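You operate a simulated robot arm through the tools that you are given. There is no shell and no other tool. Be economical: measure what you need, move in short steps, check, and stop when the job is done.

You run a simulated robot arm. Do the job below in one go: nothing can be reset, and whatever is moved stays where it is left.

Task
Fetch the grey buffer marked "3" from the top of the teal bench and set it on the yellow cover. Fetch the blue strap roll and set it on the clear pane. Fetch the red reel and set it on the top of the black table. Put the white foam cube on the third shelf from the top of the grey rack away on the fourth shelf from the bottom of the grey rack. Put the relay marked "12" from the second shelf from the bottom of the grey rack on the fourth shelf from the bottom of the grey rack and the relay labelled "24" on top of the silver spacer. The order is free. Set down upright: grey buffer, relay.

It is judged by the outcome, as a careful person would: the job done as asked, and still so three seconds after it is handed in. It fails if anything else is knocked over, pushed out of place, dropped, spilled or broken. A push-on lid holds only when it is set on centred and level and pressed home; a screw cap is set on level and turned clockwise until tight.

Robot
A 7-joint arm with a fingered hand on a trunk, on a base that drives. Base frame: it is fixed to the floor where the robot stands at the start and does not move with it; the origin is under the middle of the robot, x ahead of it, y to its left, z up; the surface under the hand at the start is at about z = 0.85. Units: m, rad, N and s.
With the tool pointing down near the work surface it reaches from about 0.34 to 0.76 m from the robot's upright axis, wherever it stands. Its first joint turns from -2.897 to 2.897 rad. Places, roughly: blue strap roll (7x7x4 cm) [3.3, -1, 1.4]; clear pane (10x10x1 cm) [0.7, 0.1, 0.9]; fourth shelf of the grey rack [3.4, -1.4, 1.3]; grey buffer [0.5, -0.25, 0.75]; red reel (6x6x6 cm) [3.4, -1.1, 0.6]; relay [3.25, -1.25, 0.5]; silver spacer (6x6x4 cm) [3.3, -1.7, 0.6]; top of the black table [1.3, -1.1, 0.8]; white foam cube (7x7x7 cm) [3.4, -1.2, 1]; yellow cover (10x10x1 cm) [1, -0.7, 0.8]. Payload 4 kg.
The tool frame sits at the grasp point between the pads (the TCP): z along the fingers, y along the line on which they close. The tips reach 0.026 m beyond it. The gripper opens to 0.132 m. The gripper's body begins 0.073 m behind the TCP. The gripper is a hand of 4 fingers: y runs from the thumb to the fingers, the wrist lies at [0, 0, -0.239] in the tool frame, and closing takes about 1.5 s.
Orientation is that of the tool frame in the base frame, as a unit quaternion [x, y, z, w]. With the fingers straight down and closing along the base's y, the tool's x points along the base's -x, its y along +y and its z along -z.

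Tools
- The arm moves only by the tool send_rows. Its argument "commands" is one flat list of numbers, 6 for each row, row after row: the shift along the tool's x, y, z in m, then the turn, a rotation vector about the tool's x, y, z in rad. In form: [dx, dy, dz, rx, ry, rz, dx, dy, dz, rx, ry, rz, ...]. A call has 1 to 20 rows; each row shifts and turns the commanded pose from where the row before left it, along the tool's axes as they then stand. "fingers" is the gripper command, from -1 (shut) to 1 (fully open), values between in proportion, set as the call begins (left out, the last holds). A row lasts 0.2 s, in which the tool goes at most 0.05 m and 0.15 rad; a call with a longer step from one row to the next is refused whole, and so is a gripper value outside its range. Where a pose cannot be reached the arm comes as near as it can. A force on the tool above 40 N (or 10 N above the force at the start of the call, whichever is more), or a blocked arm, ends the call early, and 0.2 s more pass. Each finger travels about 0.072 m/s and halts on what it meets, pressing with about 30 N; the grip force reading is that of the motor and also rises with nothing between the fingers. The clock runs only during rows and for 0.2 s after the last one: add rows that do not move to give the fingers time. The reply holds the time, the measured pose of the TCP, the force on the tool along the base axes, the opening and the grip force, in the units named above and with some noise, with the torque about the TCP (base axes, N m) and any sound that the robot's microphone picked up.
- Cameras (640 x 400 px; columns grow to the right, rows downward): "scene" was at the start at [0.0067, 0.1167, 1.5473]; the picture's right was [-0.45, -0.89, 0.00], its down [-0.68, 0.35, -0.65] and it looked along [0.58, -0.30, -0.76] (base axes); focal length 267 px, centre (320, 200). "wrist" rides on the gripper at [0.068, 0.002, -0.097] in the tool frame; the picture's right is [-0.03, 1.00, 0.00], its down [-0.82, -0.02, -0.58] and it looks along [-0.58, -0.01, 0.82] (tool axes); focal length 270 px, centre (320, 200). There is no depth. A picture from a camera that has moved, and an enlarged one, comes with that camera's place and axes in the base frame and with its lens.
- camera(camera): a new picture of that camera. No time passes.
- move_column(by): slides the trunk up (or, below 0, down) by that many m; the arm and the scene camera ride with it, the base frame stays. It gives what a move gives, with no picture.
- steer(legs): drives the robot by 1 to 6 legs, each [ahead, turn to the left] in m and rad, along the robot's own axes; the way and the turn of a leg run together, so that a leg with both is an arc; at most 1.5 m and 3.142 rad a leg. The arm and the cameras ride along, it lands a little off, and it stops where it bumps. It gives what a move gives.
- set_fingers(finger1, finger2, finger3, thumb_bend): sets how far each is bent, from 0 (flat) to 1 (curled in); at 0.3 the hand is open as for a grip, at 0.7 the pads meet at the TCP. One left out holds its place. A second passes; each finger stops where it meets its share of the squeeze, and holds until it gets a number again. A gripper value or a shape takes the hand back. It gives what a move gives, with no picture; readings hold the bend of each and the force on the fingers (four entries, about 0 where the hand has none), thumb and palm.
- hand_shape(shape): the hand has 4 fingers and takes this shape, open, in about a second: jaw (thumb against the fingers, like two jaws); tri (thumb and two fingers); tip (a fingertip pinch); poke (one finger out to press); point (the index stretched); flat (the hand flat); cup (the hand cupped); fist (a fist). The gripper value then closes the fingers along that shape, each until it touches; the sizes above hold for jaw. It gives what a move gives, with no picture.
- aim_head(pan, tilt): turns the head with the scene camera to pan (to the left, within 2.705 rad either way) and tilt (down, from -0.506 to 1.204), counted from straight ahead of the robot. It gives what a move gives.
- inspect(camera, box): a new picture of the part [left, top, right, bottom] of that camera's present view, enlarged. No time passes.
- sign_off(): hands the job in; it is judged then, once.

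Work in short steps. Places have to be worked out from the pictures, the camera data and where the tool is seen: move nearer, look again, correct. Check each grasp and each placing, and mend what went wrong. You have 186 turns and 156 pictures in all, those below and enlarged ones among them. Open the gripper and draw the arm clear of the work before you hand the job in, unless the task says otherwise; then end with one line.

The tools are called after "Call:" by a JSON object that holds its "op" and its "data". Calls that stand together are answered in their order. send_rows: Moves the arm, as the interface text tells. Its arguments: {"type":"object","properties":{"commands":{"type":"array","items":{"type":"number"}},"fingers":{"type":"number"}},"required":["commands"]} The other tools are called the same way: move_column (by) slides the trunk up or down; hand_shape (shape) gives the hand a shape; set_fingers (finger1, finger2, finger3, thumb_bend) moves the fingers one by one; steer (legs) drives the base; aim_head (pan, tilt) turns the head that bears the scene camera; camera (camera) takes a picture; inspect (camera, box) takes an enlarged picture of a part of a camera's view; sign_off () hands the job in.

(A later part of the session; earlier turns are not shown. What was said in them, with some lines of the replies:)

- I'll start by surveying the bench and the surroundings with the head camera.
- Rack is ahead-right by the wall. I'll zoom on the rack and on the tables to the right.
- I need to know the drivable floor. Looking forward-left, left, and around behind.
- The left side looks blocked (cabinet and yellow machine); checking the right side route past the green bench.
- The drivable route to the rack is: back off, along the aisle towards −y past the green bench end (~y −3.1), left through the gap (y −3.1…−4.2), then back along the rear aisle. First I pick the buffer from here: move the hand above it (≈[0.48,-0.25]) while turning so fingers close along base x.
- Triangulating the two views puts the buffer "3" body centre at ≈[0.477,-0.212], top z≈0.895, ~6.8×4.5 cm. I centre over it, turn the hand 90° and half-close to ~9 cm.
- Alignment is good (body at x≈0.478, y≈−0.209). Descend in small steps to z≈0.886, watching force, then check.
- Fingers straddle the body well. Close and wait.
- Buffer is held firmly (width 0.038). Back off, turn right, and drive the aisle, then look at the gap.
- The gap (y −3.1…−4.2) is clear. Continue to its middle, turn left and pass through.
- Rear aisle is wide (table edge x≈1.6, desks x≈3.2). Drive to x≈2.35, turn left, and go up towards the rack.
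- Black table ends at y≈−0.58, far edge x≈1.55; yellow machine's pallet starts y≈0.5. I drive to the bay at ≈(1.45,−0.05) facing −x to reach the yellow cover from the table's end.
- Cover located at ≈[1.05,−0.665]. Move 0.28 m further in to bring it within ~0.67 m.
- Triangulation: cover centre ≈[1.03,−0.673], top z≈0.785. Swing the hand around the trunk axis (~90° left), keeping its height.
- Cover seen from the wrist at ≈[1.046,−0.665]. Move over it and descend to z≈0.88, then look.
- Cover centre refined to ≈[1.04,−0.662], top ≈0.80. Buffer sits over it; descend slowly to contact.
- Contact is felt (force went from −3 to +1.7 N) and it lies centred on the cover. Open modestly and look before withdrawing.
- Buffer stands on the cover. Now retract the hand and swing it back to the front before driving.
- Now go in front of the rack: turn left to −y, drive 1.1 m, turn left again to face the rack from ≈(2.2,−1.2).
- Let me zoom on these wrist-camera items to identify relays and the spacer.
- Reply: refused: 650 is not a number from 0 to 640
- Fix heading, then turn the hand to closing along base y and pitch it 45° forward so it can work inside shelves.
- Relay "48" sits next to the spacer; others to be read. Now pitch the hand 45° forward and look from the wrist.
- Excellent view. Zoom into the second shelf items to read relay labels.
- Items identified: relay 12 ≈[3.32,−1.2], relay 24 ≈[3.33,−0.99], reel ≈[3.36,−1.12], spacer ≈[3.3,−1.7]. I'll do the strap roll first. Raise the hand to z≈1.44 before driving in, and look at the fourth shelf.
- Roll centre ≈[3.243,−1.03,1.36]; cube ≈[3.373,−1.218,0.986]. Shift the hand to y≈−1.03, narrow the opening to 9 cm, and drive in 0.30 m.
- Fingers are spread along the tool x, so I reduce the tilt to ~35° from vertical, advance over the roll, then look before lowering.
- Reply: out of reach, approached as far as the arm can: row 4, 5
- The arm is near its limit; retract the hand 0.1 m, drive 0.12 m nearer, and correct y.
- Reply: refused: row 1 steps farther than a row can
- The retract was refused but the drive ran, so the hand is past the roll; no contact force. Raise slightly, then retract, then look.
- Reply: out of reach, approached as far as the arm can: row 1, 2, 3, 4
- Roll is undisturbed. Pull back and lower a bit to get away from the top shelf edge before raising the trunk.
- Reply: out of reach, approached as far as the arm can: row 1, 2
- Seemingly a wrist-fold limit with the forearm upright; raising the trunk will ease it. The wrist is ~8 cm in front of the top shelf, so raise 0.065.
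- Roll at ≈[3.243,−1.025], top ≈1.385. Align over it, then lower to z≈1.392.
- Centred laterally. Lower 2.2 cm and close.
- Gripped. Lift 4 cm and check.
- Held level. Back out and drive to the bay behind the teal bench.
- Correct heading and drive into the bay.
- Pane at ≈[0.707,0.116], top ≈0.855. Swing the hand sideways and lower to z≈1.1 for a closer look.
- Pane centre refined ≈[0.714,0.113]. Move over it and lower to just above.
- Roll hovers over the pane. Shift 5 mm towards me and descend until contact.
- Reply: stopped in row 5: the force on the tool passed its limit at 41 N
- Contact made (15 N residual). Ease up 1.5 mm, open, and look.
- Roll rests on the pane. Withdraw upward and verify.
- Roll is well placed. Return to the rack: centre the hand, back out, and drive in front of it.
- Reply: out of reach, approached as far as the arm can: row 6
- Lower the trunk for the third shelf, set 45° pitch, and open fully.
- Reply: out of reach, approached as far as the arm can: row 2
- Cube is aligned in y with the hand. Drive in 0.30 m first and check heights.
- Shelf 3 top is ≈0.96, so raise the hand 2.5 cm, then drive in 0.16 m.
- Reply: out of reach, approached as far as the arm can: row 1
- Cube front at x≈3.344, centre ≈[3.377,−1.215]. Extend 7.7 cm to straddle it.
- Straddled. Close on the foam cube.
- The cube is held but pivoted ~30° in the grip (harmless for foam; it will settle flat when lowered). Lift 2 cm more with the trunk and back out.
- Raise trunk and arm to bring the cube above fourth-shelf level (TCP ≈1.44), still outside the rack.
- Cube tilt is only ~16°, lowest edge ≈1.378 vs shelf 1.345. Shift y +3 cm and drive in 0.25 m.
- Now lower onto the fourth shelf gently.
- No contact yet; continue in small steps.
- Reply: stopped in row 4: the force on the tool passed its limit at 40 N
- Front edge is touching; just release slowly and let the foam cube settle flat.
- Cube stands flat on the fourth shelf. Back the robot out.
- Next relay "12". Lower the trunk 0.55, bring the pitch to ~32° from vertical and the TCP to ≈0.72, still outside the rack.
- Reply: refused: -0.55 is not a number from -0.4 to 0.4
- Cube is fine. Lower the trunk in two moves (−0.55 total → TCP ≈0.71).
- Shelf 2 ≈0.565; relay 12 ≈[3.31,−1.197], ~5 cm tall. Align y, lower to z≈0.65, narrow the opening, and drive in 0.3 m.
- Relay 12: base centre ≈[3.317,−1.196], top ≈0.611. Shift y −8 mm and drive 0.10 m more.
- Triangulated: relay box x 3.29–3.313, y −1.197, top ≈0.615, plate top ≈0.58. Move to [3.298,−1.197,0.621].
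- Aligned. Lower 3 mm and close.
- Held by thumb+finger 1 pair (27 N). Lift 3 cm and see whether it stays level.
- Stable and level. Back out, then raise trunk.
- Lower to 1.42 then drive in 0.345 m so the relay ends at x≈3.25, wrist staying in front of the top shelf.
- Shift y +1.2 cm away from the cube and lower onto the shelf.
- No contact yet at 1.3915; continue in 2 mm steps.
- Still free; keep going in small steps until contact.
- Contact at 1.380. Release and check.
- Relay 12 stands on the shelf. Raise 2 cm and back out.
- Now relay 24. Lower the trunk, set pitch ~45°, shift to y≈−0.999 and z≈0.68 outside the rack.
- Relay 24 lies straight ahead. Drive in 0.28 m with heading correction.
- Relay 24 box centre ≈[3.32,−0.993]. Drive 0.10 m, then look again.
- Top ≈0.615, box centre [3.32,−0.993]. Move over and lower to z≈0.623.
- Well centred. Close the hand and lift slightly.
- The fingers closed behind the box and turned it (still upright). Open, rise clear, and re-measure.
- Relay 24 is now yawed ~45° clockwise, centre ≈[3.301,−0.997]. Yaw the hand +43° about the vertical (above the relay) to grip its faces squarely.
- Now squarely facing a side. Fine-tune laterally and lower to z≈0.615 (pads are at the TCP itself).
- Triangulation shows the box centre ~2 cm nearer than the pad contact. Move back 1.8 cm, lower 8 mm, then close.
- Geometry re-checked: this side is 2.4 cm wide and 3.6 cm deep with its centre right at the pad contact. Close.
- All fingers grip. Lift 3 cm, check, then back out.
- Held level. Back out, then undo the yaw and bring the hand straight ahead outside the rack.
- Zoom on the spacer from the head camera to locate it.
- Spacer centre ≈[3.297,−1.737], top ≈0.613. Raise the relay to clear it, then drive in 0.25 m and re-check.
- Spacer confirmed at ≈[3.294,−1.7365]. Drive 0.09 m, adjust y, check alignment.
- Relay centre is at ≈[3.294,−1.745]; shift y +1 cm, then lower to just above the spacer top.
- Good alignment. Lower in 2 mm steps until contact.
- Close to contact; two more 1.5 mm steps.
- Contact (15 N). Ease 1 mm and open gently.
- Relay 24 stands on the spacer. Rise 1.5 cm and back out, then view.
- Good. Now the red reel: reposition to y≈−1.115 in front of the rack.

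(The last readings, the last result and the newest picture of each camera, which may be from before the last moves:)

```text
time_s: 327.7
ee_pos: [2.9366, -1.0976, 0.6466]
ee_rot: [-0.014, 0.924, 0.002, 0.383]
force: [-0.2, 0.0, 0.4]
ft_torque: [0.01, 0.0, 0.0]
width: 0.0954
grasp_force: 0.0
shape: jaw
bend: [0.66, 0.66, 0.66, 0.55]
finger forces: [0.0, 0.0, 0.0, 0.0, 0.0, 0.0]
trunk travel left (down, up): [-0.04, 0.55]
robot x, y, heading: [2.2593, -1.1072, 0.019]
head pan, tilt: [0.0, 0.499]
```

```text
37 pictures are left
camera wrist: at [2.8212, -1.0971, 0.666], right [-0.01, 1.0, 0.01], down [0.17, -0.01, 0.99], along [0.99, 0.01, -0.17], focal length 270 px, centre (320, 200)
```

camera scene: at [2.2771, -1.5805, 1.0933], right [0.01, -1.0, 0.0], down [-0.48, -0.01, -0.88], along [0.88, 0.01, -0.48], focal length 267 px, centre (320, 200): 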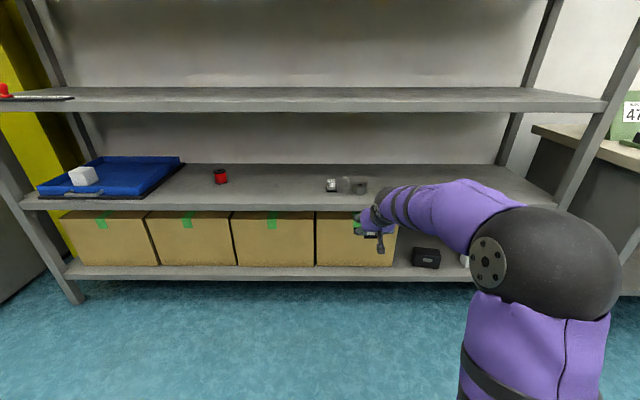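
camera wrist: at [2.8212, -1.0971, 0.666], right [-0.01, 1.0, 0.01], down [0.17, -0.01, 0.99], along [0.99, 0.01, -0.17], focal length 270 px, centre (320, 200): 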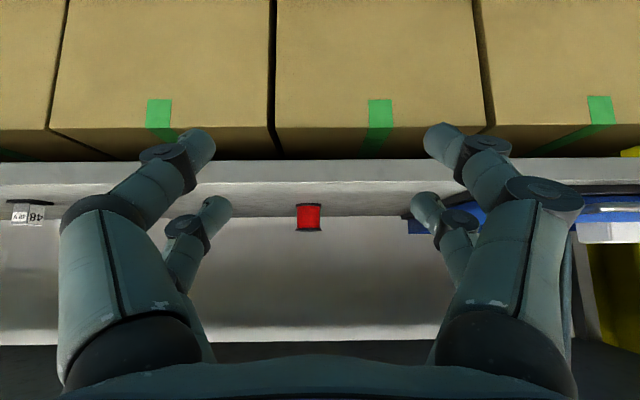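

Reel at y≈−1.116. Drive in 0.3 m with a small heading correction and a −8 mm shift.

Call:
{"op": "send_rows", "data": {"commands": [0, -0.008, 0, 0, 0, 0, 0, 0, 0, 0, 0, 0]}}

Call:
{"op": "steer", "data": {"legs": [[0.3, -0.02]]}}

Call:
{"op": "camera", "data": {"camera": "wrist"}}

```text
time_s: 328.3
ee_pos: [2.936, -1.1049, 0.6452]
ee_rot: [-0.015, 0.924, 0.002, 0.383]
force: [-0.1, -0.3, -0.8]
ft_torque: [-0.02, 0.0, -0.01]
width: 0.0953
grasp_force: 0.1
shape: jaw
bend: [0.66, 0.66, 0.66, 0.55]
finger forces: [0.1, 0.1, 0.0, 0.0, 0.0, 0.1]
trunk travel left (down, up): [-0.04, 0.55]
robot x, y, heading: [2.2605, -1.1047, 0.021]
head pan, tilt: [0.0, 0.499]
```

```text
time_s: 330.4
ee_pos: [3.2297, -1.113, 0.6463]
ee_rot: [-0.006, 0.924, -0.001, 0.383]
force: [-0.1, -0.2, -0.5]
ft_torque: [0.04, -0.03, 0.0]
width: 0.0954
grasp_force: 0.2
shape: jaw
bend: [0.66, 0.66, 0.66, 0.55]
finger forces: [0.1, 0.0, 0.1, 0.0, 0.1, 0.1]
trunk travel left (down, up): [-0.04, 0.55]
robot x, y, heading: [2.5486, -1.1008, 0.006]
head pan, tilt: [0.0, 0.499]
```

```text
36 pictures are left
camera wrist: at [3.1133, -1.112, 0.6658], right [0.01, 1.0, 0.01], down [0.17, -0.01, 0.99], along [0.99, -0.01, -0.17], focal length 270 px, centre (320, 200)
```

wrist: 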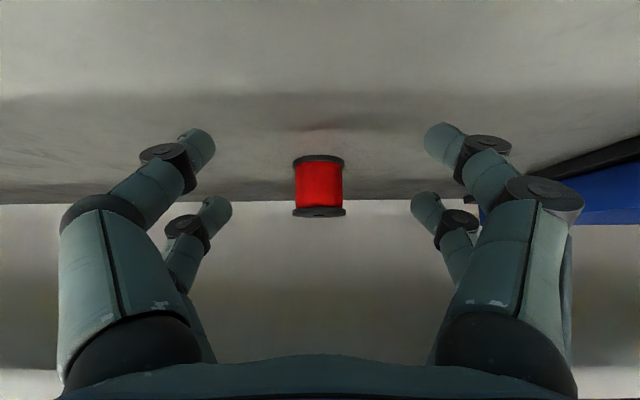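

Reel centre ≈[3.40,−1.116]. Drive 0.14 m further.

Call:
{"op": "steer", "data": {"legs": [[0.14, -0.004]]}}

Call:
{"op": "camera", "data": {"camera": "wrist"}}

```text
time_s: 331.7
ee_pos: [3.3691, -1.1143, 0.6466]
ee_rot: [-0.006, 0.924, -0.001, 0.383]
force: [0.2, -0.1, -0.8]
ft_torque: [0.03, 0.01, 0.01]
width: 0.0954
grasp_force: 0.0
shape: jaw
bend: [0.66, 0.66, 0.66, 0.55]
finger forces: [0.0, 0.1, 0.0, 0.0, 0.0, 0.1]
trunk travel left (down, up): [-0.04, 0.55]
robot x, y, heading: [2.6871, -1.098, 0.0]
head pan, tilt: [0.0, 0.499]
```

```text
35 pictures are left
camera wrist: at [3.2533, -1.1129, 0.6658], right [0.01, 1.0, 0.01], down [0.17, -0.01, 0.99], along [0.99, -0.01, -0.17], focal length 270 px, centre (320, 200)
```

wrist: 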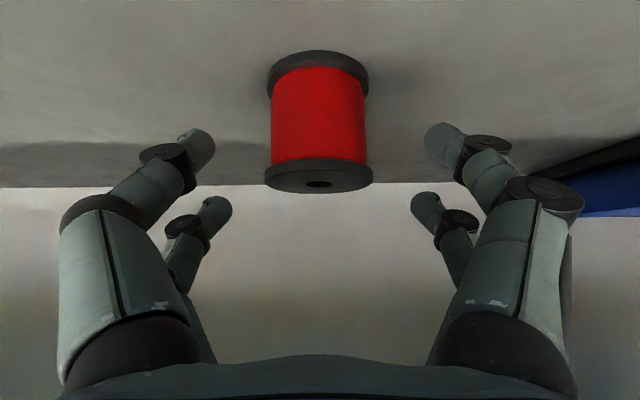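

Reel centre ≈[3.39,−1.115]. Lower 3.7 cm so the fingers take the core, then close.

Call:
{"op": "send_rows", "data": {"commands": [0.0133, -0.001, 0.0132, 0, 0, 0, 0.0124, 0, 0.0123, 0, 0, 0, 0, 0, 0, 0, 0, 0]}}

Call:
{"op": "send_rows", "data": {"commands": [0, 0, 0, 0, 0, 0, 0, 0, 0, 0, 0, 0, 0, 0, 0, 0, 0, 0, 0, 0, 0, 0, 0, 0, 0, 0, 0, 0, 0, 0, 0, 0, 0, 0, 0, 0], "fingers": -1}}

Call:
{"op": "camera", "data": {"camera": "wrist"}}

```text
time_s: 332.5
ee_pos: [3.3679, -1.1158, 0.6139]
ee_rot: [-0.004, 0.922, -0.002, 0.387]
force: [1.8, -1.6, 20.6]
ft_torque: [1.22, -0.08, -0.12]
width: 0.095
grasp_force: 0.0
shape: jaw
bend: [0.69, 0.66, 0.66, 0.55]
finger forces: [21.9, 0.0, 0.1, 0.0, 0.0, 0.0]
trunk travel left (down, up): [-0.04, 0.55]
robot x, y, heading: [2.6872, -1.1007, 0.004]
head pan, tilt: [0.0, 0.499]
```

```text
time_s: 333.9
ee_pos: [3.3687, -1.1155, 0.6136]
ee_rot: [-0.006, 0.922, -0.002, 0.387]
force: [-0.8, 10.3, 30.4]
ft_torque: [0.82, 0.16, 0.08]
width: 0.0379
grasp_force: 30.6
shape: jaw
bend: [0.76, 0.72, 0.74, 0.71]
finger forces: [35.7, 39.1, 25.7, 0.0, 35.7, 0.0]
trunk travel left (down, up): [-0.04, 0.55]
robot x, y, heading: [2.6898, -1.0998, -0.001]
head pan, tilt: [0.0, 0.499]
```

```text
34 pictures are left
camera wrist: at [3.2522, -1.1138, 0.6326], right [0.01, 1.0, 0.01], down [0.16, -0.01, 0.99], along [0.99, -0.01, -0.16], focal length 270 px, centre (320, 200)
```

wrist: 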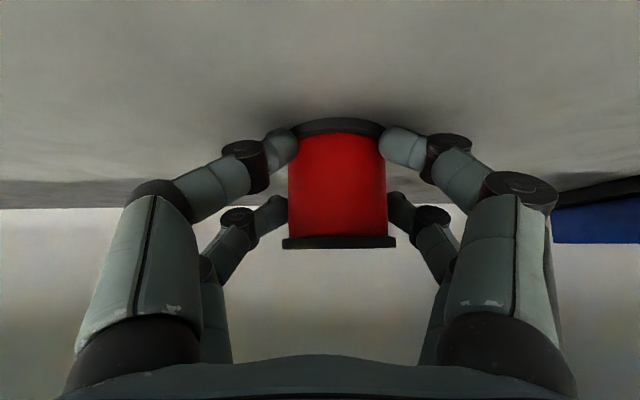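

Gripped on the core. Lift 4 cm and check.

Call:
{"op": "send_rows", "data": {"commands": [-0.0107, 0, -0.0106, 0, 0, 0, -0.0178, 0, -0.0177, 0, 0, 0, 0, 0, 0, 0, 0, 0]}}

Call:
{"op": "camera", "data": {"camera": "wrist"}}

```text
time_s: 334.7
ee_pos: [3.3704, -1.1183, 0.6498]
ee_rot: [-0.005, 0.924, -0.001, 0.382]
force: [0.3, -0.3, -1.7]
ft_torque: [-0.05, 0.06, -0.03]
width: 0.0367
grasp_force: 29.6
shape: jaw
bend: [0.75, 0.72, 0.74, 0.71]
finger forces: [21.4, 34.8, 29.2, 0.0, 20.8, 0.0]
trunk travel left (down, up): [-0.04, 0.55]
robot x, y, heading: [2.6905, -1.1022, 0.002]
head pan, tilt: [0.0, 0.499]
```

```text
33 pictures are left
camera wrist: at [3.2543, -1.1149, 0.6698], right [0.01, 1.0, 0.01], down [0.17, -0.01, 0.99], along [0.99, -0.01, -0.17], focal length 270 px, centre (320, 200)
```

wrist: 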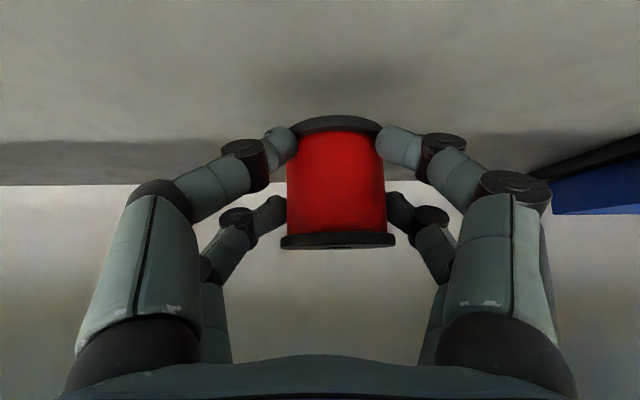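

Held upright. Back out, raise the trunk, and drive to the bay beside the black table's end.

Call:
{"op": "steer", "data": {"legs": [[-0.45, 0]]}}

Call:
{"op": "move_column", "data": {"by": 0.4}}

Call:
{"op": "move_column", "data": {"by": 0.12}}

Call:
{"op": "steer", "data": {"legs": [[0, 1.571], [0.9, 0], [0, 1.571]]}}

```text
time_s: 337.4
ee_pos: [2.9278, -1.1191, 0.6507]
ee_rot: [-0.002, 0.924, -0.003, 0.382]
force: [0.7, -0.2, -2.1]
ft_torque: [-0.01, 0.07, 0.0]
width: 0.0368
grasp_force: 30.0
shape: jaw
bend: [0.75, 0.72, 0.74, 0.71]
finger forces: [21.4, 34.6, 29.1, 0.1, 20.8, 0.0]
trunk travel left (down, up): [-0.04, 0.55]
robot x, y, heading: [2.2454, -1.0986, -0.002]
head pan, tilt: [0.0, 0.499]
```

```text
time_s: 341.2
ee_pos: [2.9263, -1.1202, 1.0501]
ee_rot: [-0.003, 0.924, -0.003, 0.382]
force: [0.1, -0.4, -2.9]
ft_torque: [0.01, 0.02, -0.01]
width: 0.0366
grasp_force: 30.3
shape: jaw
bend: [0.75, 0.72, 0.74, 0.71]
finger forces: [21.4, 34.7, 29.2, 0.1, 20.8, 0.1]
trunk travel left (down, up): [-0.44, 0.15]
robot x, y, heading: [2.2439, -1.0982, -0.004]
head pan, tilt: [0.0, 0.499]
```

```text
time_s: 342.7
ee_pos: [2.9275, -1.1196, 1.1713]
ee_rot: [-0.003, 0.924, -0.003, 0.383]
force: [1.0, 0.1, -2.0]
ft_torque: [-0.01, 0.05, 0.0]
width: 0.0367
grasp_force: 30.0
shape: jaw
bend: [0.75, 0.72, 0.74, 0.71]
finger forces: [21.4, 34.6, 29.1, 0.0, 20.9, 0.1]
trunk travel left (down, up): [-0.56, 0.03]
robot x, y, heading: [2.2457, -1.1008, -0.0]
head pan, tilt: [0.0, 0.499]
```

```text
time_s: 355.9
ee_pos: [1.5664, -0.1936, 1.1703]
ee_rot: [0.924, 0.01, -0.382, 0.001]
force: [0.5, -0.2, -1.4]
ft_torque: [0.0, -0.03, 0.01]
width: 0.036
grasp_force: 29.7
shape: jaw
bend: [0.75, 0.72, 0.74, 0.71]
finger forces: [20.2, 34.3, 29.0, 0.0, 20.0, 0.0]
trunk travel left (down, up): [-0.56, 0.03]
robot x, y, heading: [2.2464, -0.2059, -3.135]
head pan, tilt: [0.0, 0.499]
```

Now forward 0.96 m and turn left to face the table end.

Call:
{"op": "steer", "data": {"legs": [[0.96, 0], [0, 1.57]]}}

Call:
{"op": "aim_head", "data": {"pan": 0.3, "tilt": 0.8}}

Call:
{"op": "camera", "data": {"camera": "scene"}}

Call:
{"op": "camera", "data": {"camera": "wrist"}}

```text
time_s: 365.3
ee_pos: [1.3154, -0.902, 1.1713]
ee_rot: [0.63, 0.676, -0.264, 0.277]
force: [0.3, -0.3, -1.8]
ft_torque: [0.04, 0.03, 0.0]
width: 0.036
grasp_force: 29.7
shape: jaw
bend: [0.75, 0.72, 0.74, 0.71]
finger forces: [19.7, 34.2, 29.1, 0.0, 19.8, 0.0]
trunk travel left (down, up): [-0.56, 0.03]
robot x, y, heading: [1.2919, -0.2214, -1.503]
head pan, tilt: [0.0, 0.499]
```

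```text
time_s: 366.1
ee_pos: [1.3155, -0.9023, 1.1709]
ee_rot: [0.629, 0.676, -0.264, 0.277]
force: [1.1, 0.3, -2.6]
ft_torque: [0.02, 0.04, 0.03]
width: 0.0355
grasp_force: 30.2
shape: jaw
bend: [0.75, 0.72, 0.74, 0.71]
finger forces: [19.7, 34.1, 29.1, 0.1, 19.8, 0.0]
trunk travel left (down, up): [-0.56, 0.03]
robot x, y, heading: [1.2877, -0.2238, -1.504]
head pan, tilt: [0.3, 0.799]
```

```text
32 pictures are left
camera scene: at [1.4633, -0.2283, 1.5874], right [-0.93, -0.36, 0.0], down [-0.25, 0.67, -0.7], along [0.25, -0.65, -0.72], focal length 267 px, centre (320, 200)
```

scene: 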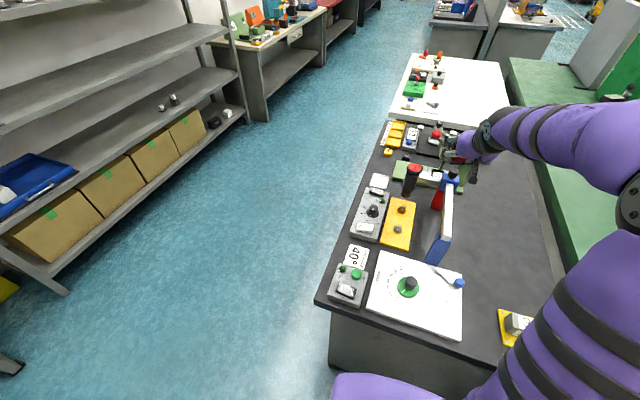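

```text
31 pictures are left
camera wrist: at [1.3096, -0.7847, 1.1905], right [1.0, 0.05, 0.01], down [0.0, -0.17, 0.99], along [0.05, -0.98, -0.17], focal length 270 px, centre (320, 200)
```

wrist: 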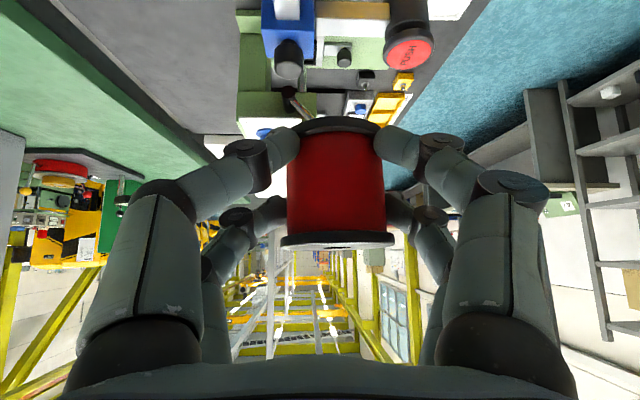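

Free table area at x<1.2 confirmed. Move sideways to x≈1.11 and descend to z≈0.87.

Call:
{"op": "send_rows", "data": {"commands": [0, -0.042, 0, 0, 0, 0, 0, -0.042, 0, 0, 0, 0, 0, -0.042, 0, 0, 0, 0, 0, -0.042, 0, 0, 0, 0, 0.007, -0.037, -0.007, 0, 0, 0, 0.0284, 0, 0.0282, 0, 0, 0, 0.0284, 0, 0.0282, 0, 0, 0, 0.0284, 0, 0.0282, 0, 0, 0, 0.0284, 0, 0.0282, 0, 0, 0, 0.0284, 0, 0.0282, 0, 0, 0, 0.0284, 0, 0.0282, 0, 0, 0, 0.0284, 0, 0.0282, 0, 0, 0, 0, 0, 0, 0, 0, 0]}}

Call:
{"op": "camera", "data": {"camera": "wrist"}}

Call:
{"op": "aim_head", "data": {"pan": 0.0, "tilt": 0.9}}

Call:
{"op": "camera", "data": {"camera": "scene"}}

```text
time_s: 368.9
ee_pos: [1.1052, -0.9056, 0.8894]
ee_rot: [0.63, 0.676, -0.264, 0.277]
force: [-0.4, -0.6, -1.3]
ft_torque: [0.07, 0.05, 0.01]
width: 0.0353
grasp_force: 29.4
shape: jaw
bend: [0.75, 0.72, 0.74, 0.71]
finger forces: [19.5, 34.2, 29.4, 0.0, 20.0, 0.0]
trunk travel left (down, up): [-0.56, 0.03]
robot x, y, heading: [1.2896, -0.2191, -1.511]
head pan, tilt: [0.3, 0.799]
```

```text
30 pictures are left
camera wrist: at [1.1009, -0.7891, 0.9093], right [1.0, 0.05, 0.01], down [0.0, -0.17, 0.99], along [0.05, -0.98, -0.17], focal length 270 px, centre (320, 200)
```

wrist: 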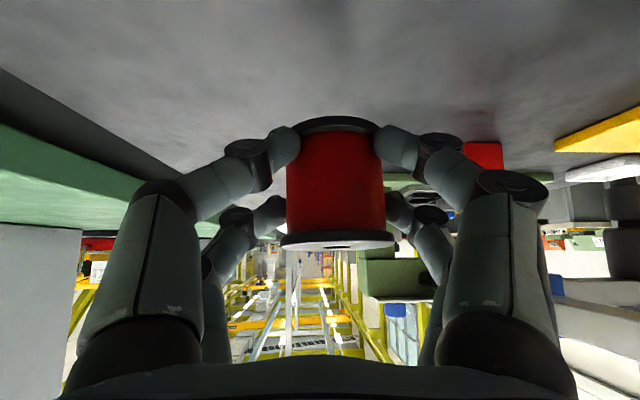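

```text
time_s: 369.7
ee_pos: [1.1061, -0.9059, 0.8907]
ee_rot: [0.629, 0.677, -0.263, 0.277]
force: [0.6, 0.2, -2.0]
ft_torque: [0.05, 0.03, -0.04]
width: 0.0356
grasp_force: 30.3
shape: jaw
bend: [0.75, 0.72, 0.74, 0.71]
finger forces: [19.5, 34.2, 29.4, 0.0, 20.1, 0.0]
trunk travel left (down, up): [-0.56, 0.03]
robot x, y, heading: [1.2889, -0.2181, -1.508]
head pan, tilt: [0.0, 0.901]
```

```text
29 pictures are left
camera scene: at [1.4394, -0.2283, 1.5795], right [-1.0, -0.06, 0.0], down [-0.05, 0.78, -0.62], along [0.04, -0.62, -0.78], focal length 267 px, centre (320, 200)
```

scene: 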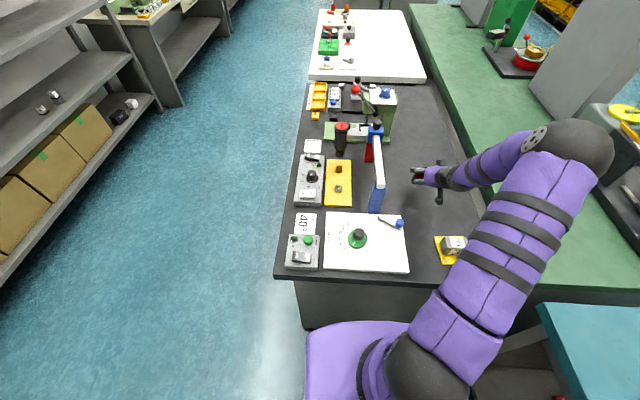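

Clear spot. Descend 6 cm, then small steps to contact.

Call:
{"op": "send_rows", "data": {"commands": [0.0213, 0, 0.0211, 0, 0, 0, 0.0142, 0, 0.0141, 0, 0, 0, 0.0043, 0, 0.0042, 0, 0, 0, 0, 0, 0, 0, 0, 0]}}

Call:
{"op": "send_rows", "data": {"commands": [0.0021, 0, 0.0021, 0, 0, 0, 0.0018, 0, 0.0018, 0, 0, 0, 0.0014, 0, 0.0014, 0, 0, 0, 0, 0, 0, 0, 0, 0]}}

```text
time_s: 370.7
ee_pos: [1.1065, -0.9049, 0.8365]
ee_rot: [0.628, 0.676, -0.265, 0.278]
force: [-1.8, 0.7, 6.1]
ft_torque: [0.1, -0.03, -0.01]
width: 0.0356
grasp_force: 29.9
shape: jaw
bend: [0.75, 0.72, 0.74, 0.71]
finger forces: [20.0, 34.7, 30.0, 0.1, 22.2, 0.0]
trunk travel left (down, up): [-0.56, 0.03]
robot x, y, heading: [1.2868, -0.2222, -1.502]
head pan, tilt: [0.0, 0.901]
```

```text
time_s: 371.7
ee_pos: [1.1053, -0.9057, 0.8344]
ee_rot: [0.628, 0.675, -0.268, 0.28]
force: [-3.6, 2.2, 36.2]
ft_torque: [0.28, -0.45, -0.06]
width: 0.0359
grasp_force: 29.9
shape: jaw
bend: [0.76, 0.72, 0.74, 0.71]
finger forces: [32.8, 34.3, 31.2, 0.1, 33.3, 0.0]
trunk travel left (down, up): [-0.56, 0.03]
robot x, y, heading: [1.2876, -0.2203, -1.508]
head pan, tilt: [0.0, 0.901]
```

Contact was at ~0.8365; ease up 3 mm then open.

Call:
{"op": "send_rows", "data": {"commands": [-0.0026, 0, -0.0026, 0, 0, 0, 0, 0, 0, 0, 0, 0]}}

Call:
{"op": "send_rows", "data": {"commands": [0, 0, 0, 0, 0, 0, 0, 0, 0, 0, 0, 0, 0, 0, 0, 0, 0, 0, 0, 0, 0, 0, 0, 0, 0, 0, 0, 0, 0, 0, 0, 0, 0, 0, 0, 0], "fingers": 0.5}}

Call:
{"op": "camera", "data": {"camera": "wrist"}}

```text
time_s: 372.3
ee_pos: [1.1066, -0.9067, 0.8349]
ee_rot: [0.628, 0.676, -0.265, 0.279]
force: [-6.3, -3.6, 22.1]
ft_torque: [0.02, -0.1, -0.04]
width: 0.0358
grasp_force: 30.1
shape: jaw
bend: [0.76, 0.72, 0.74, 0.71]
finger forces: [22.6, 34.1, 31.7, 0.0, 28.8, 0.0]
trunk travel left (down, up): [-0.56, 0.03]
robot x, y, heading: [1.286, -0.2217, -1.507]
head pan, tilt: [0.0, 0.901]
```

```text
time_s: 373.7
ee_pos: [1.107, -0.9052, 0.8341]
ee_rot: [0.63, 0.675, -0.265, 0.278]
force: [-9.6, -0.2, 22.8]
ft_torque: [0.02, -0.45, 0.02]
width: 0.0916
grasp_force: 0.2
shape: jaw
bend: [0.75, 0.64, 0.64, 0.51]
finger forces: [22.5, 0.0, 0.1, 0.0, 0.0, 0.0]
trunk travel left (down, up): [-0.56, 0.03]
robot x, y, heading: [1.2902, -0.2177, -1.502]
head pan, tilt: [0.0, 0.901]
```

```text
28 pictures are left
camera wrist: at [1.1015, -0.7883, 0.8541], right [1.0, 0.05, 0.01], down [0.0, -0.17, 0.99], along [0.05, -0.98, -0.17], focal length 270 px, centre (320, 200)
```

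wrist: 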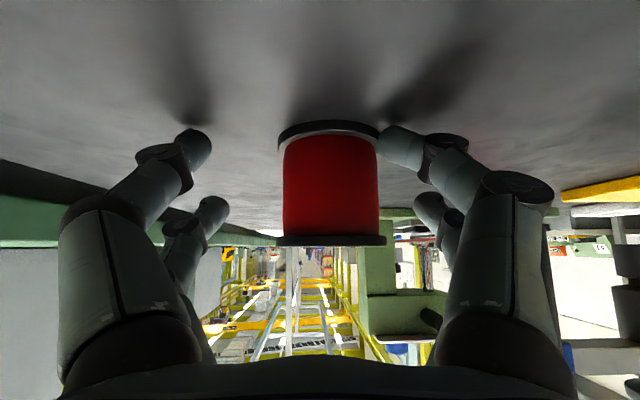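

Finger 1 is still pressed against the table/flange. Rise a few mm slowly to free it, then look.

Call:
{"op": "send_rows", "data": {"commands": [-0.0021, 0, -0.0021, 0, 0, 0, -0.0021, 0, -0.0021, 0, 0, 0, 0, 0, 0, 0, 0, 0, 0, 0, 0, 0, 0, 0]}}

Call:
{"op": "camera", "data": {"camera": "wrist"}}

```text
time_s: 374.7
ee_pos: [1.1067, -0.9053, 0.8374]
ee_rot: [0.629, 0.677, -0.263, 0.277]
force: [0.5, 0.7, 0.5]
ft_torque: [0.03, -0.01, 0.02]
width: 0.0989
grasp_force: 0.0
shape: jaw
bend: [0.64, 0.64, 0.64, 0.51]
finger forces: [0.0, 0.0, 0.0, 0.0, 0.0, 0.1]
trunk travel left (down, up): [-0.56, 0.03]
robot x, y, heading: [1.2895, -0.216, -1.511]
head pan, tilt: [0.0, 0.901]
```

```text
27 pictures are left
camera wrist: at [1.1021, -0.7884, 0.8578], right [1.0, 0.05, 0.01], down [0.0, -0.17, 0.99], along [0.05, -0.98, -0.17], focal length 270 px, centre (320, 200)
```

wrist: 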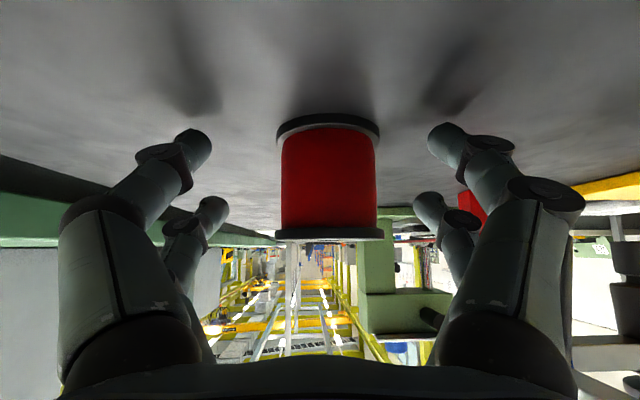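

Freed and the reel stands. Rise straight up 0.2 m and verify.

Call:
{"op": "send_rows", "data": {"commands": [-0.0142, 0, -0.0141, 0, 0, 0, -0.0284, 0, -0.0282, 0, 0, 0, -0.0284, 0, -0.0282, 0, 0, 0, -0.0284, 0, -0.0282, 0, 0, 0, -0.0284, 0, -0.0282, 0, 0, 0, -0.0284, 0, -0.0282, 0, 0, 0, 0, 0, 0, 0, 0, 0]}}

Call:
{"op": "camera", "data": {"camera": "scene"}}

Call:
{"op": "inspect", "data": {"camera": "scene", "box": [360, 140, 520, 260]}}

```text
time_s: 376.3
ee_pos: [1.1087, -0.9018, 1.0589]
ee_rot: [0.63, 0.676, -0.264, 0.277]
force: [0.7, 0.6, 1.0]
ft_torque: [-0.02, 0.02, 0.01]
width: 0.0986
grasp_force: 0.1
shape: jaw
bend: [0.64, 0.64, 0.64, 0.51]
finger forces: [0.0, 0.1, 0.0, 0.0, 0.0, 0.0]
trunk travel left (down, up): [-0.56, 0.03]
robot x, y, heading: [1.289, -0.2242, -1.51]
head pan, tilt: [0.0, 0.901]
```

```text
26 pictures are left
camera scene: at [1.4394, -0.2278, 1.5794], right [-1.0, -0.06, 0.0], down [-0.05, 0.78, -0.62], along [0.04, -0.62, -0.78], focal length 267 px, centre (320, 200)
```

scene: 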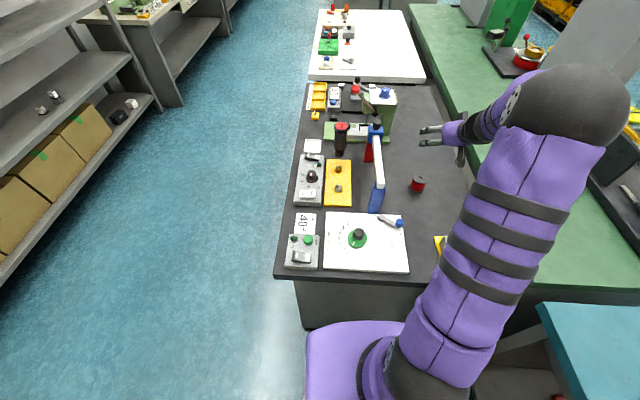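

```text
3.33 times, centred on (440, 200) of scene
camera zoom: at [1.4394, -0.2278, 1.5794], right [-1.0, -0.06, 0.0], down [-0.05, 0.78, -0.62], along [0.04, -0.62, -0.78], focal length 889 px, centre (-80, 200)
```

zoom: 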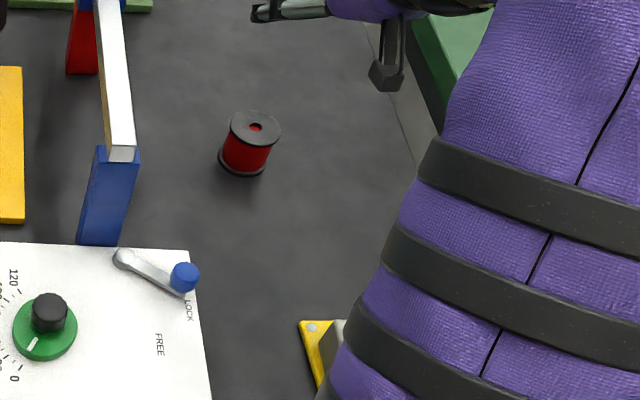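

Reel stands on the black table. Raise, back away and turn so the arm is clear, then verify everything.

Call:
{"op": "send_rows", "data": {"commands": [-0.0284, 0, -0.0282, 0, 0, 0, -0.0284, 0, -0.0282, 0, 0, 0, -0.0284, 0, -0.0282, 0, 0, 0, 0, 0, 0, 0, 0, 0]}}

Call:
{"op": "steer", "data": {"legs": [[-0.27, 0], [0, 1.51]]}}

Call:
{"op": "aim_head", "data": {"pan": -2.0, "tilt": 0.75}}

Call:
{"op": "camera", "data": {"camera": "scene"}}

```text
time_s: 377.3
ee_pos: [1.1106, -0.9058, 1.178]
ee_rot: [0.629, 0.676, -0.264, 0.277]
force: [-0.1, 0.2, -0.2]
ft_torque: [0.01, -0.04, -0.01]
width: 0.0988
grasp_force: 0.1
shape: jaw
bend: [0.64, 0.64, 0.64, 0.51]
finger forces: [0.1, 0.0, 0.1, 0.0, 0.0, 0.0]
trunk travel left (down, up): [-0.56, 0.03]
robot x, y, heading: [1.2863, -0.2234, -1.505]
head pan, tilt: [0.0, 0.901]
```

```text
time_s: 380.3
ee_pos: [1.2114, -0.6592, 1.179]
ee_rot: [0.571, 0.726, -0.24, 0.298]
force: [-1.0, -0.1, -0.1]
ft_torque: [-0.04, -0.05, 0.06]
width: 0.0989
grasp_force: 0.1
shape: jaw
bend: [0.64, 0.64, 0.64, 0.51]
finger forces: [0.1, 0.0, 0.0, 0.1, 0.0, 0.0]
trunk travel left (down, up): [-0.56, 0.03]
robot x, y, heading: [1.2718, 0.0413, -1.381]
head pan, tilt: [0.0, 0.901]
stopped in leg 2: the robot was blocked; the commanded pose is now the measured one
```

```text
time_s: 382.3
ee_pos: [1.2111, -0.6592, 1.178]
ee_rot: [0.57, 0.727, -0.239, 0.299]
force: [-0.4, 0.1, -0.1]
ft_torque: [-0.01, 0.0, 0.0]
width: 0.0991
grasp_force: 0.1
shape: jaw
bend: [0.64, 0.64, 0.64, 0.51]
finger forces: [0.0, 0.0, 0.1, 0.0, 0.0, 0.1]
trunk travel left (down, up): [-0.56, 0.03]
robot x, y, heading: [1.2708, 0.0414, -1.381]
head pan, tilt: [-2.0, 0.75]
```

```text
24 pictures are left
camera scene: at [1.3278, 0.1501, 1.5914], right [0.24, 0.97, 0.0], down [0.66, -0.16, -0.73], along [-0.71, 0.18, -0.68], focal length 267 px, centre (320, 200)
```

scene: 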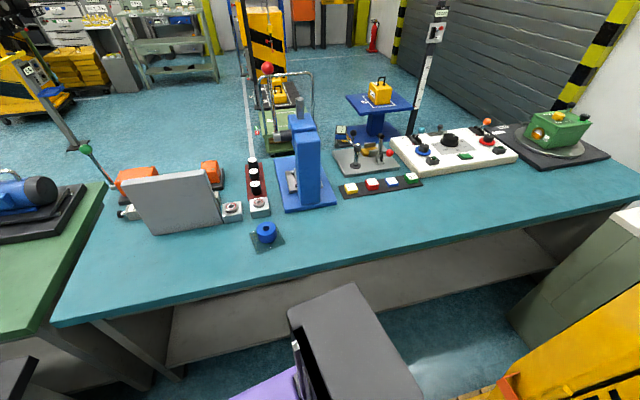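

Rotation was blocked (rear of the base touching something). Look behind before moving further.

Call:
{"op": "aim_head", "data": {"pan": -2.6, "tilt": 1.1}}

Call:
{"op": "camera", "data": {"camera": "scene"}}

Call:
{"op": "aim_head", "data": {"pan": 2.6, "tilt": 1.0}}

Call:
{"op": "camera", "data": {"camera": "scene"}}

```text
time_s: 383.3
ee_pos: [1.2101, -0.6597, 1.1777]
ee_rot: [0.57, 0.727, -0.239, 0.299]
force: [0.4, -0.2, 0.2]
ft_torque: [0.0, -0.01, -0.01]
width: 0.0986
grasp_force: 0.0
shape: jaw
bend: [0.64, 0.64, 0.64, 0.51]
finger forces: [0.0, 0.0, 0.0, 0.1, 0.0, 0.0]
trunk travel left (down, up): [-0.56, 0.03]
robot x, y, heading: [1.2724, 0.0461, -1.378]
head pan, tilt: [-2.601, 1.1]
```

```text
23 pictures are left
camera scene: at [1.3662, 0.1774, 1.5657], right [0.75, 0.67, 0.0], down [0.59, -0.66, -0.45], along [-0.3, 0.34, -0.89], focal length 267 px, centre (320, 200)
```

scene: 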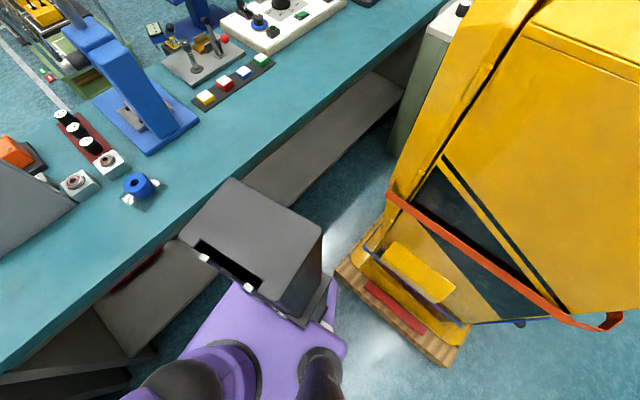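

```text
time_s: 387.3
ee_pos: [1.2118, -0.6598, 1.1779]
ee_rot: [0.571, 0.727, -0.24, 0.298]
force: [1.3, 0.4, -0.1]
ft_torque: [0.02, 0.03, -0.04]
width: 0.0993
grasp_force: 0.1
shape: jaw
bend: [0.64, 0.64, 0.64, 0.51]
finger forces: [0.0, 0.0, 0.0, 0.1, 0.1, 0.1]
trunk travel left (down, up): [-0.56, 0.03]
robot x, y, heading: [1.2739, 0.0457, -1.388]
head pan, tilt: [2.601, 1.0]
```

```text
22 pictures are left
camera scene: at [1.4324, 0.1956, 1.5722], right [0.94, -0.35, 0.0], down [-0.29, -0.79, -0.54], along [0.19, 0.51, -0.84], focal length 267 px, centre (320, 200)
```

scene: 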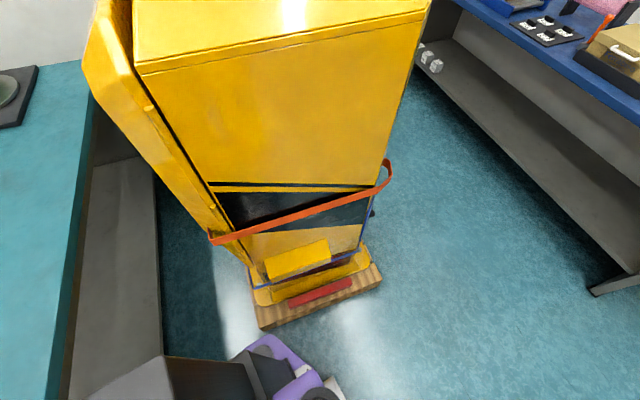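

The rear box touched the bench edge only; nothing shifted. Turn back, move forward, then leave the way I came (turn right to face −x, reverse out).

Call:
{"op": "steer", "data": {"legs": [[0, -0.12], [0.22, 0], [0, -1.63], [-0.85, 0]]}}

Call:
{"op": "aim_head", "data": {"pan": 0.3, "tilt": 0.55}}

Call:
{"op": "camera", "data": {"camera": "scene"}}

```text
time_s: 398.0
ee_pos: [1.4417, 0.0222, 1.1776]
ee_rot: [0.922, 0.049, -0.382, 0.016]
force: [0.5, 0.0, 0.0]
ft_torque: [-0.01, -0.01, -0.01]
width: 0.0987
grasp_force: 0.1
shape: jaw
bend: [0.64, 0.64, 0.64, 0.51]
finger forces: [0.0, 0.0, 0.0, 0.1, 0.0, 0.0]
trunk travel left (down, up): [-0.56, 0.03]
robot x, y, heading: [2.1332, -0.1318, -3.092]
head pan, tilt: [2.601, 1.0]
```

```text
time_s: 400.1
ee_pos: [1.4418, 0.0222, 1.1773]
ee_rot: [0.923, 0.049, -0.382, 0.016]
force: [0.6, 0.3, -0.8]
ft_torque: [0.03, 0.0, -0.01]
width: 0.0992
grasp_force: 0.0
shape: jaw
bend: [0.64, 0.64, 0.64, 0.51]
finger forces: [0.0, 0.1, 0.1, 0.1, 0.0, 0.0]
trunk travel left (down, up): [-0.56, 0.03]
robot x, y, heading: [2.1325, -0.1333, -3.088]
head pan, tilt: [0.3, 0.55]
```

```text
21 pictures are left
camera scene: at [2.1115, -0.3132, 1.6087], right [-0.34, 0.94, 0.0], down [0.49, 0.18, -0.85], along [-0.8, -0.29, -0.52], focal length 267 px, centre (320, 200)
```

scene: 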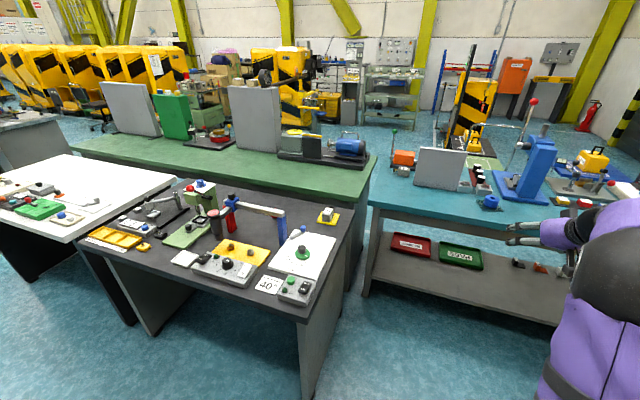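

Zoom to verify buffer, reel, and roll; then look at the rack.

Call:
{"op": "inspect", "data": {"camera": "scene", "box": [200, 180, 360, 280]}}

Call:
{"op": "inspect", "data": {"camera": "scene", "box": [400, 130, 560, 230]}}

Call:
{"op": "aim_head", "data": {"pan": 2.3, "tilt": 0.45}}

Call:
{"op": "camera", "data": {"camera": "scene"}}

```text
4.00 times, centred on (280, 230) of scene
camera zoom: at [2.1115, -0.3132, 1.6087], right [-0.34, 0.94, 0.0], down [0.49, 0.18, -0.85], along [-0.8, -0.29, -0.52], focal length 1067 px, centre (480, 80)
```

zoom: 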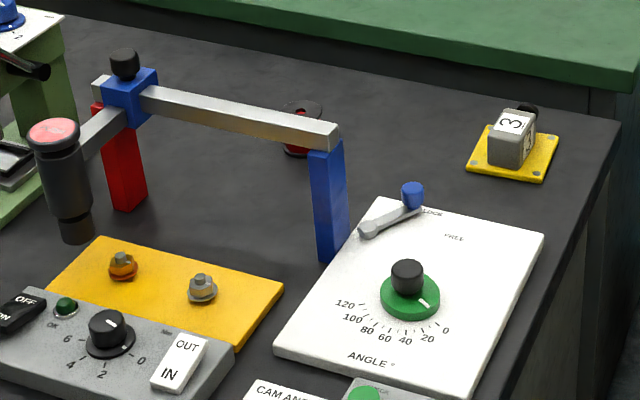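

```text
4.00 times, centred on (480, 180) of scene
camera zoom: at [2.1115, -0.3132, 1.6087], right [-0.34, 0.94, 0.0], down [0.49, 0.18, -0.85], along [-0.8, -0.29, -0.52], focal length 1067 px, centre (-320, 280)
```

zoom: 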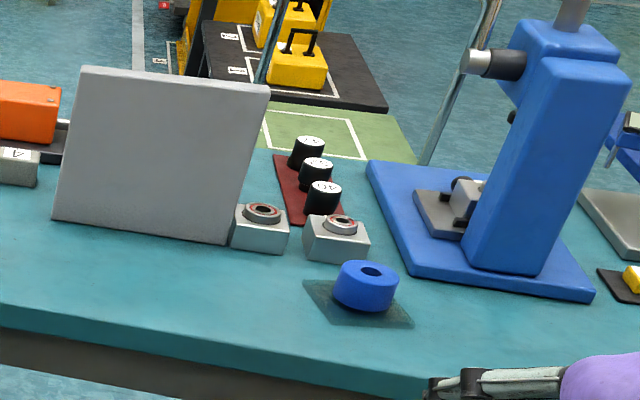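

```text
time_s: 402.0
ee_pos: [1.4421, 0.0223, 1.1781]
ee_rot: [0.923, 0.049, -0.382, 0.017]
force: [-0.2, -0.3, 0.3]
ft_torque: [-0.01, -0.02, 0.0]
width: 0.099
grasp_force: 0.1
shape: jaw
bend: [0.64, 0.64, 0.64, 0.51]
finger forces: [0.0, 0.0, 0.0, 0.0, 0.0, 0.0]
trunk travel left (down, up): [-0.56, 0.03]
robot x, y, heading: [2.1329, -0.1317, -3.09]
head pan, tilt: [2.3, 0.45]
```

```text
18 pictures are left
camera scene: at [2.2604, -0.3476, 1.6178], right [-0.71, -0.7, 0.0], down [-0.31, 0.31, -0.9], along [0.63, -0.64, -0.44], focal length 267 px, centre (320, 200)
```

scene: 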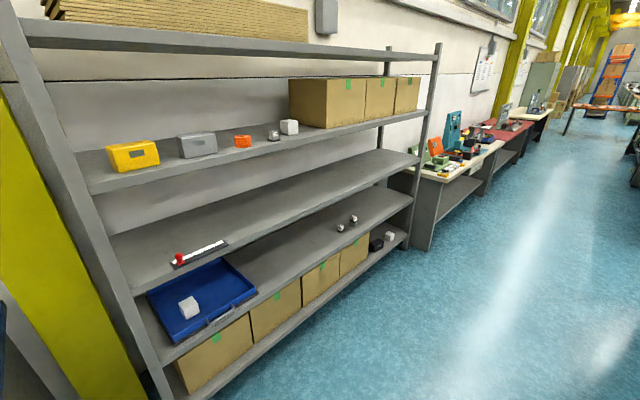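

All placements look right; one last zoom on the rack relays.

Call:
{"op": "inspect", "data": {"camera": "scene", "box": [220, 110, 400, 240]}}

```text
3.08 times, centred on (310, 175) of scene
camera zoom: at [2.2604, -0.3476, 1.6178], right [-0.71, -0.7, 0.0], down [-0.31, 0.31, -0.9], along [0.63, -0.64, -0.44], focal length 821 px, centre (351, 277)
```

zoom: 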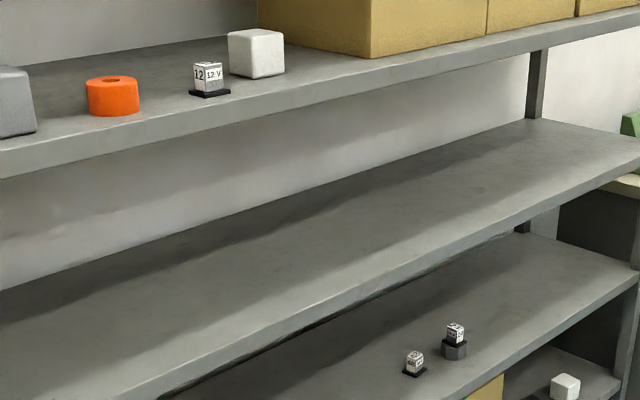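

Everything is in place; the hand is open and clear. Handing in.

Call:
{"op": "sign_off", "data": {}}

```text
The job is handed in.
```

All six items are where you asked, and I checked each in the final pictures before handing in: the grey buffer "3" upright on the yellow cover, the blue strap roll on the clear pane, the red reel on the black table, the foam cube and relay "12" on the fourth shelf from the bottom, and relay "24" on the silver spacer.
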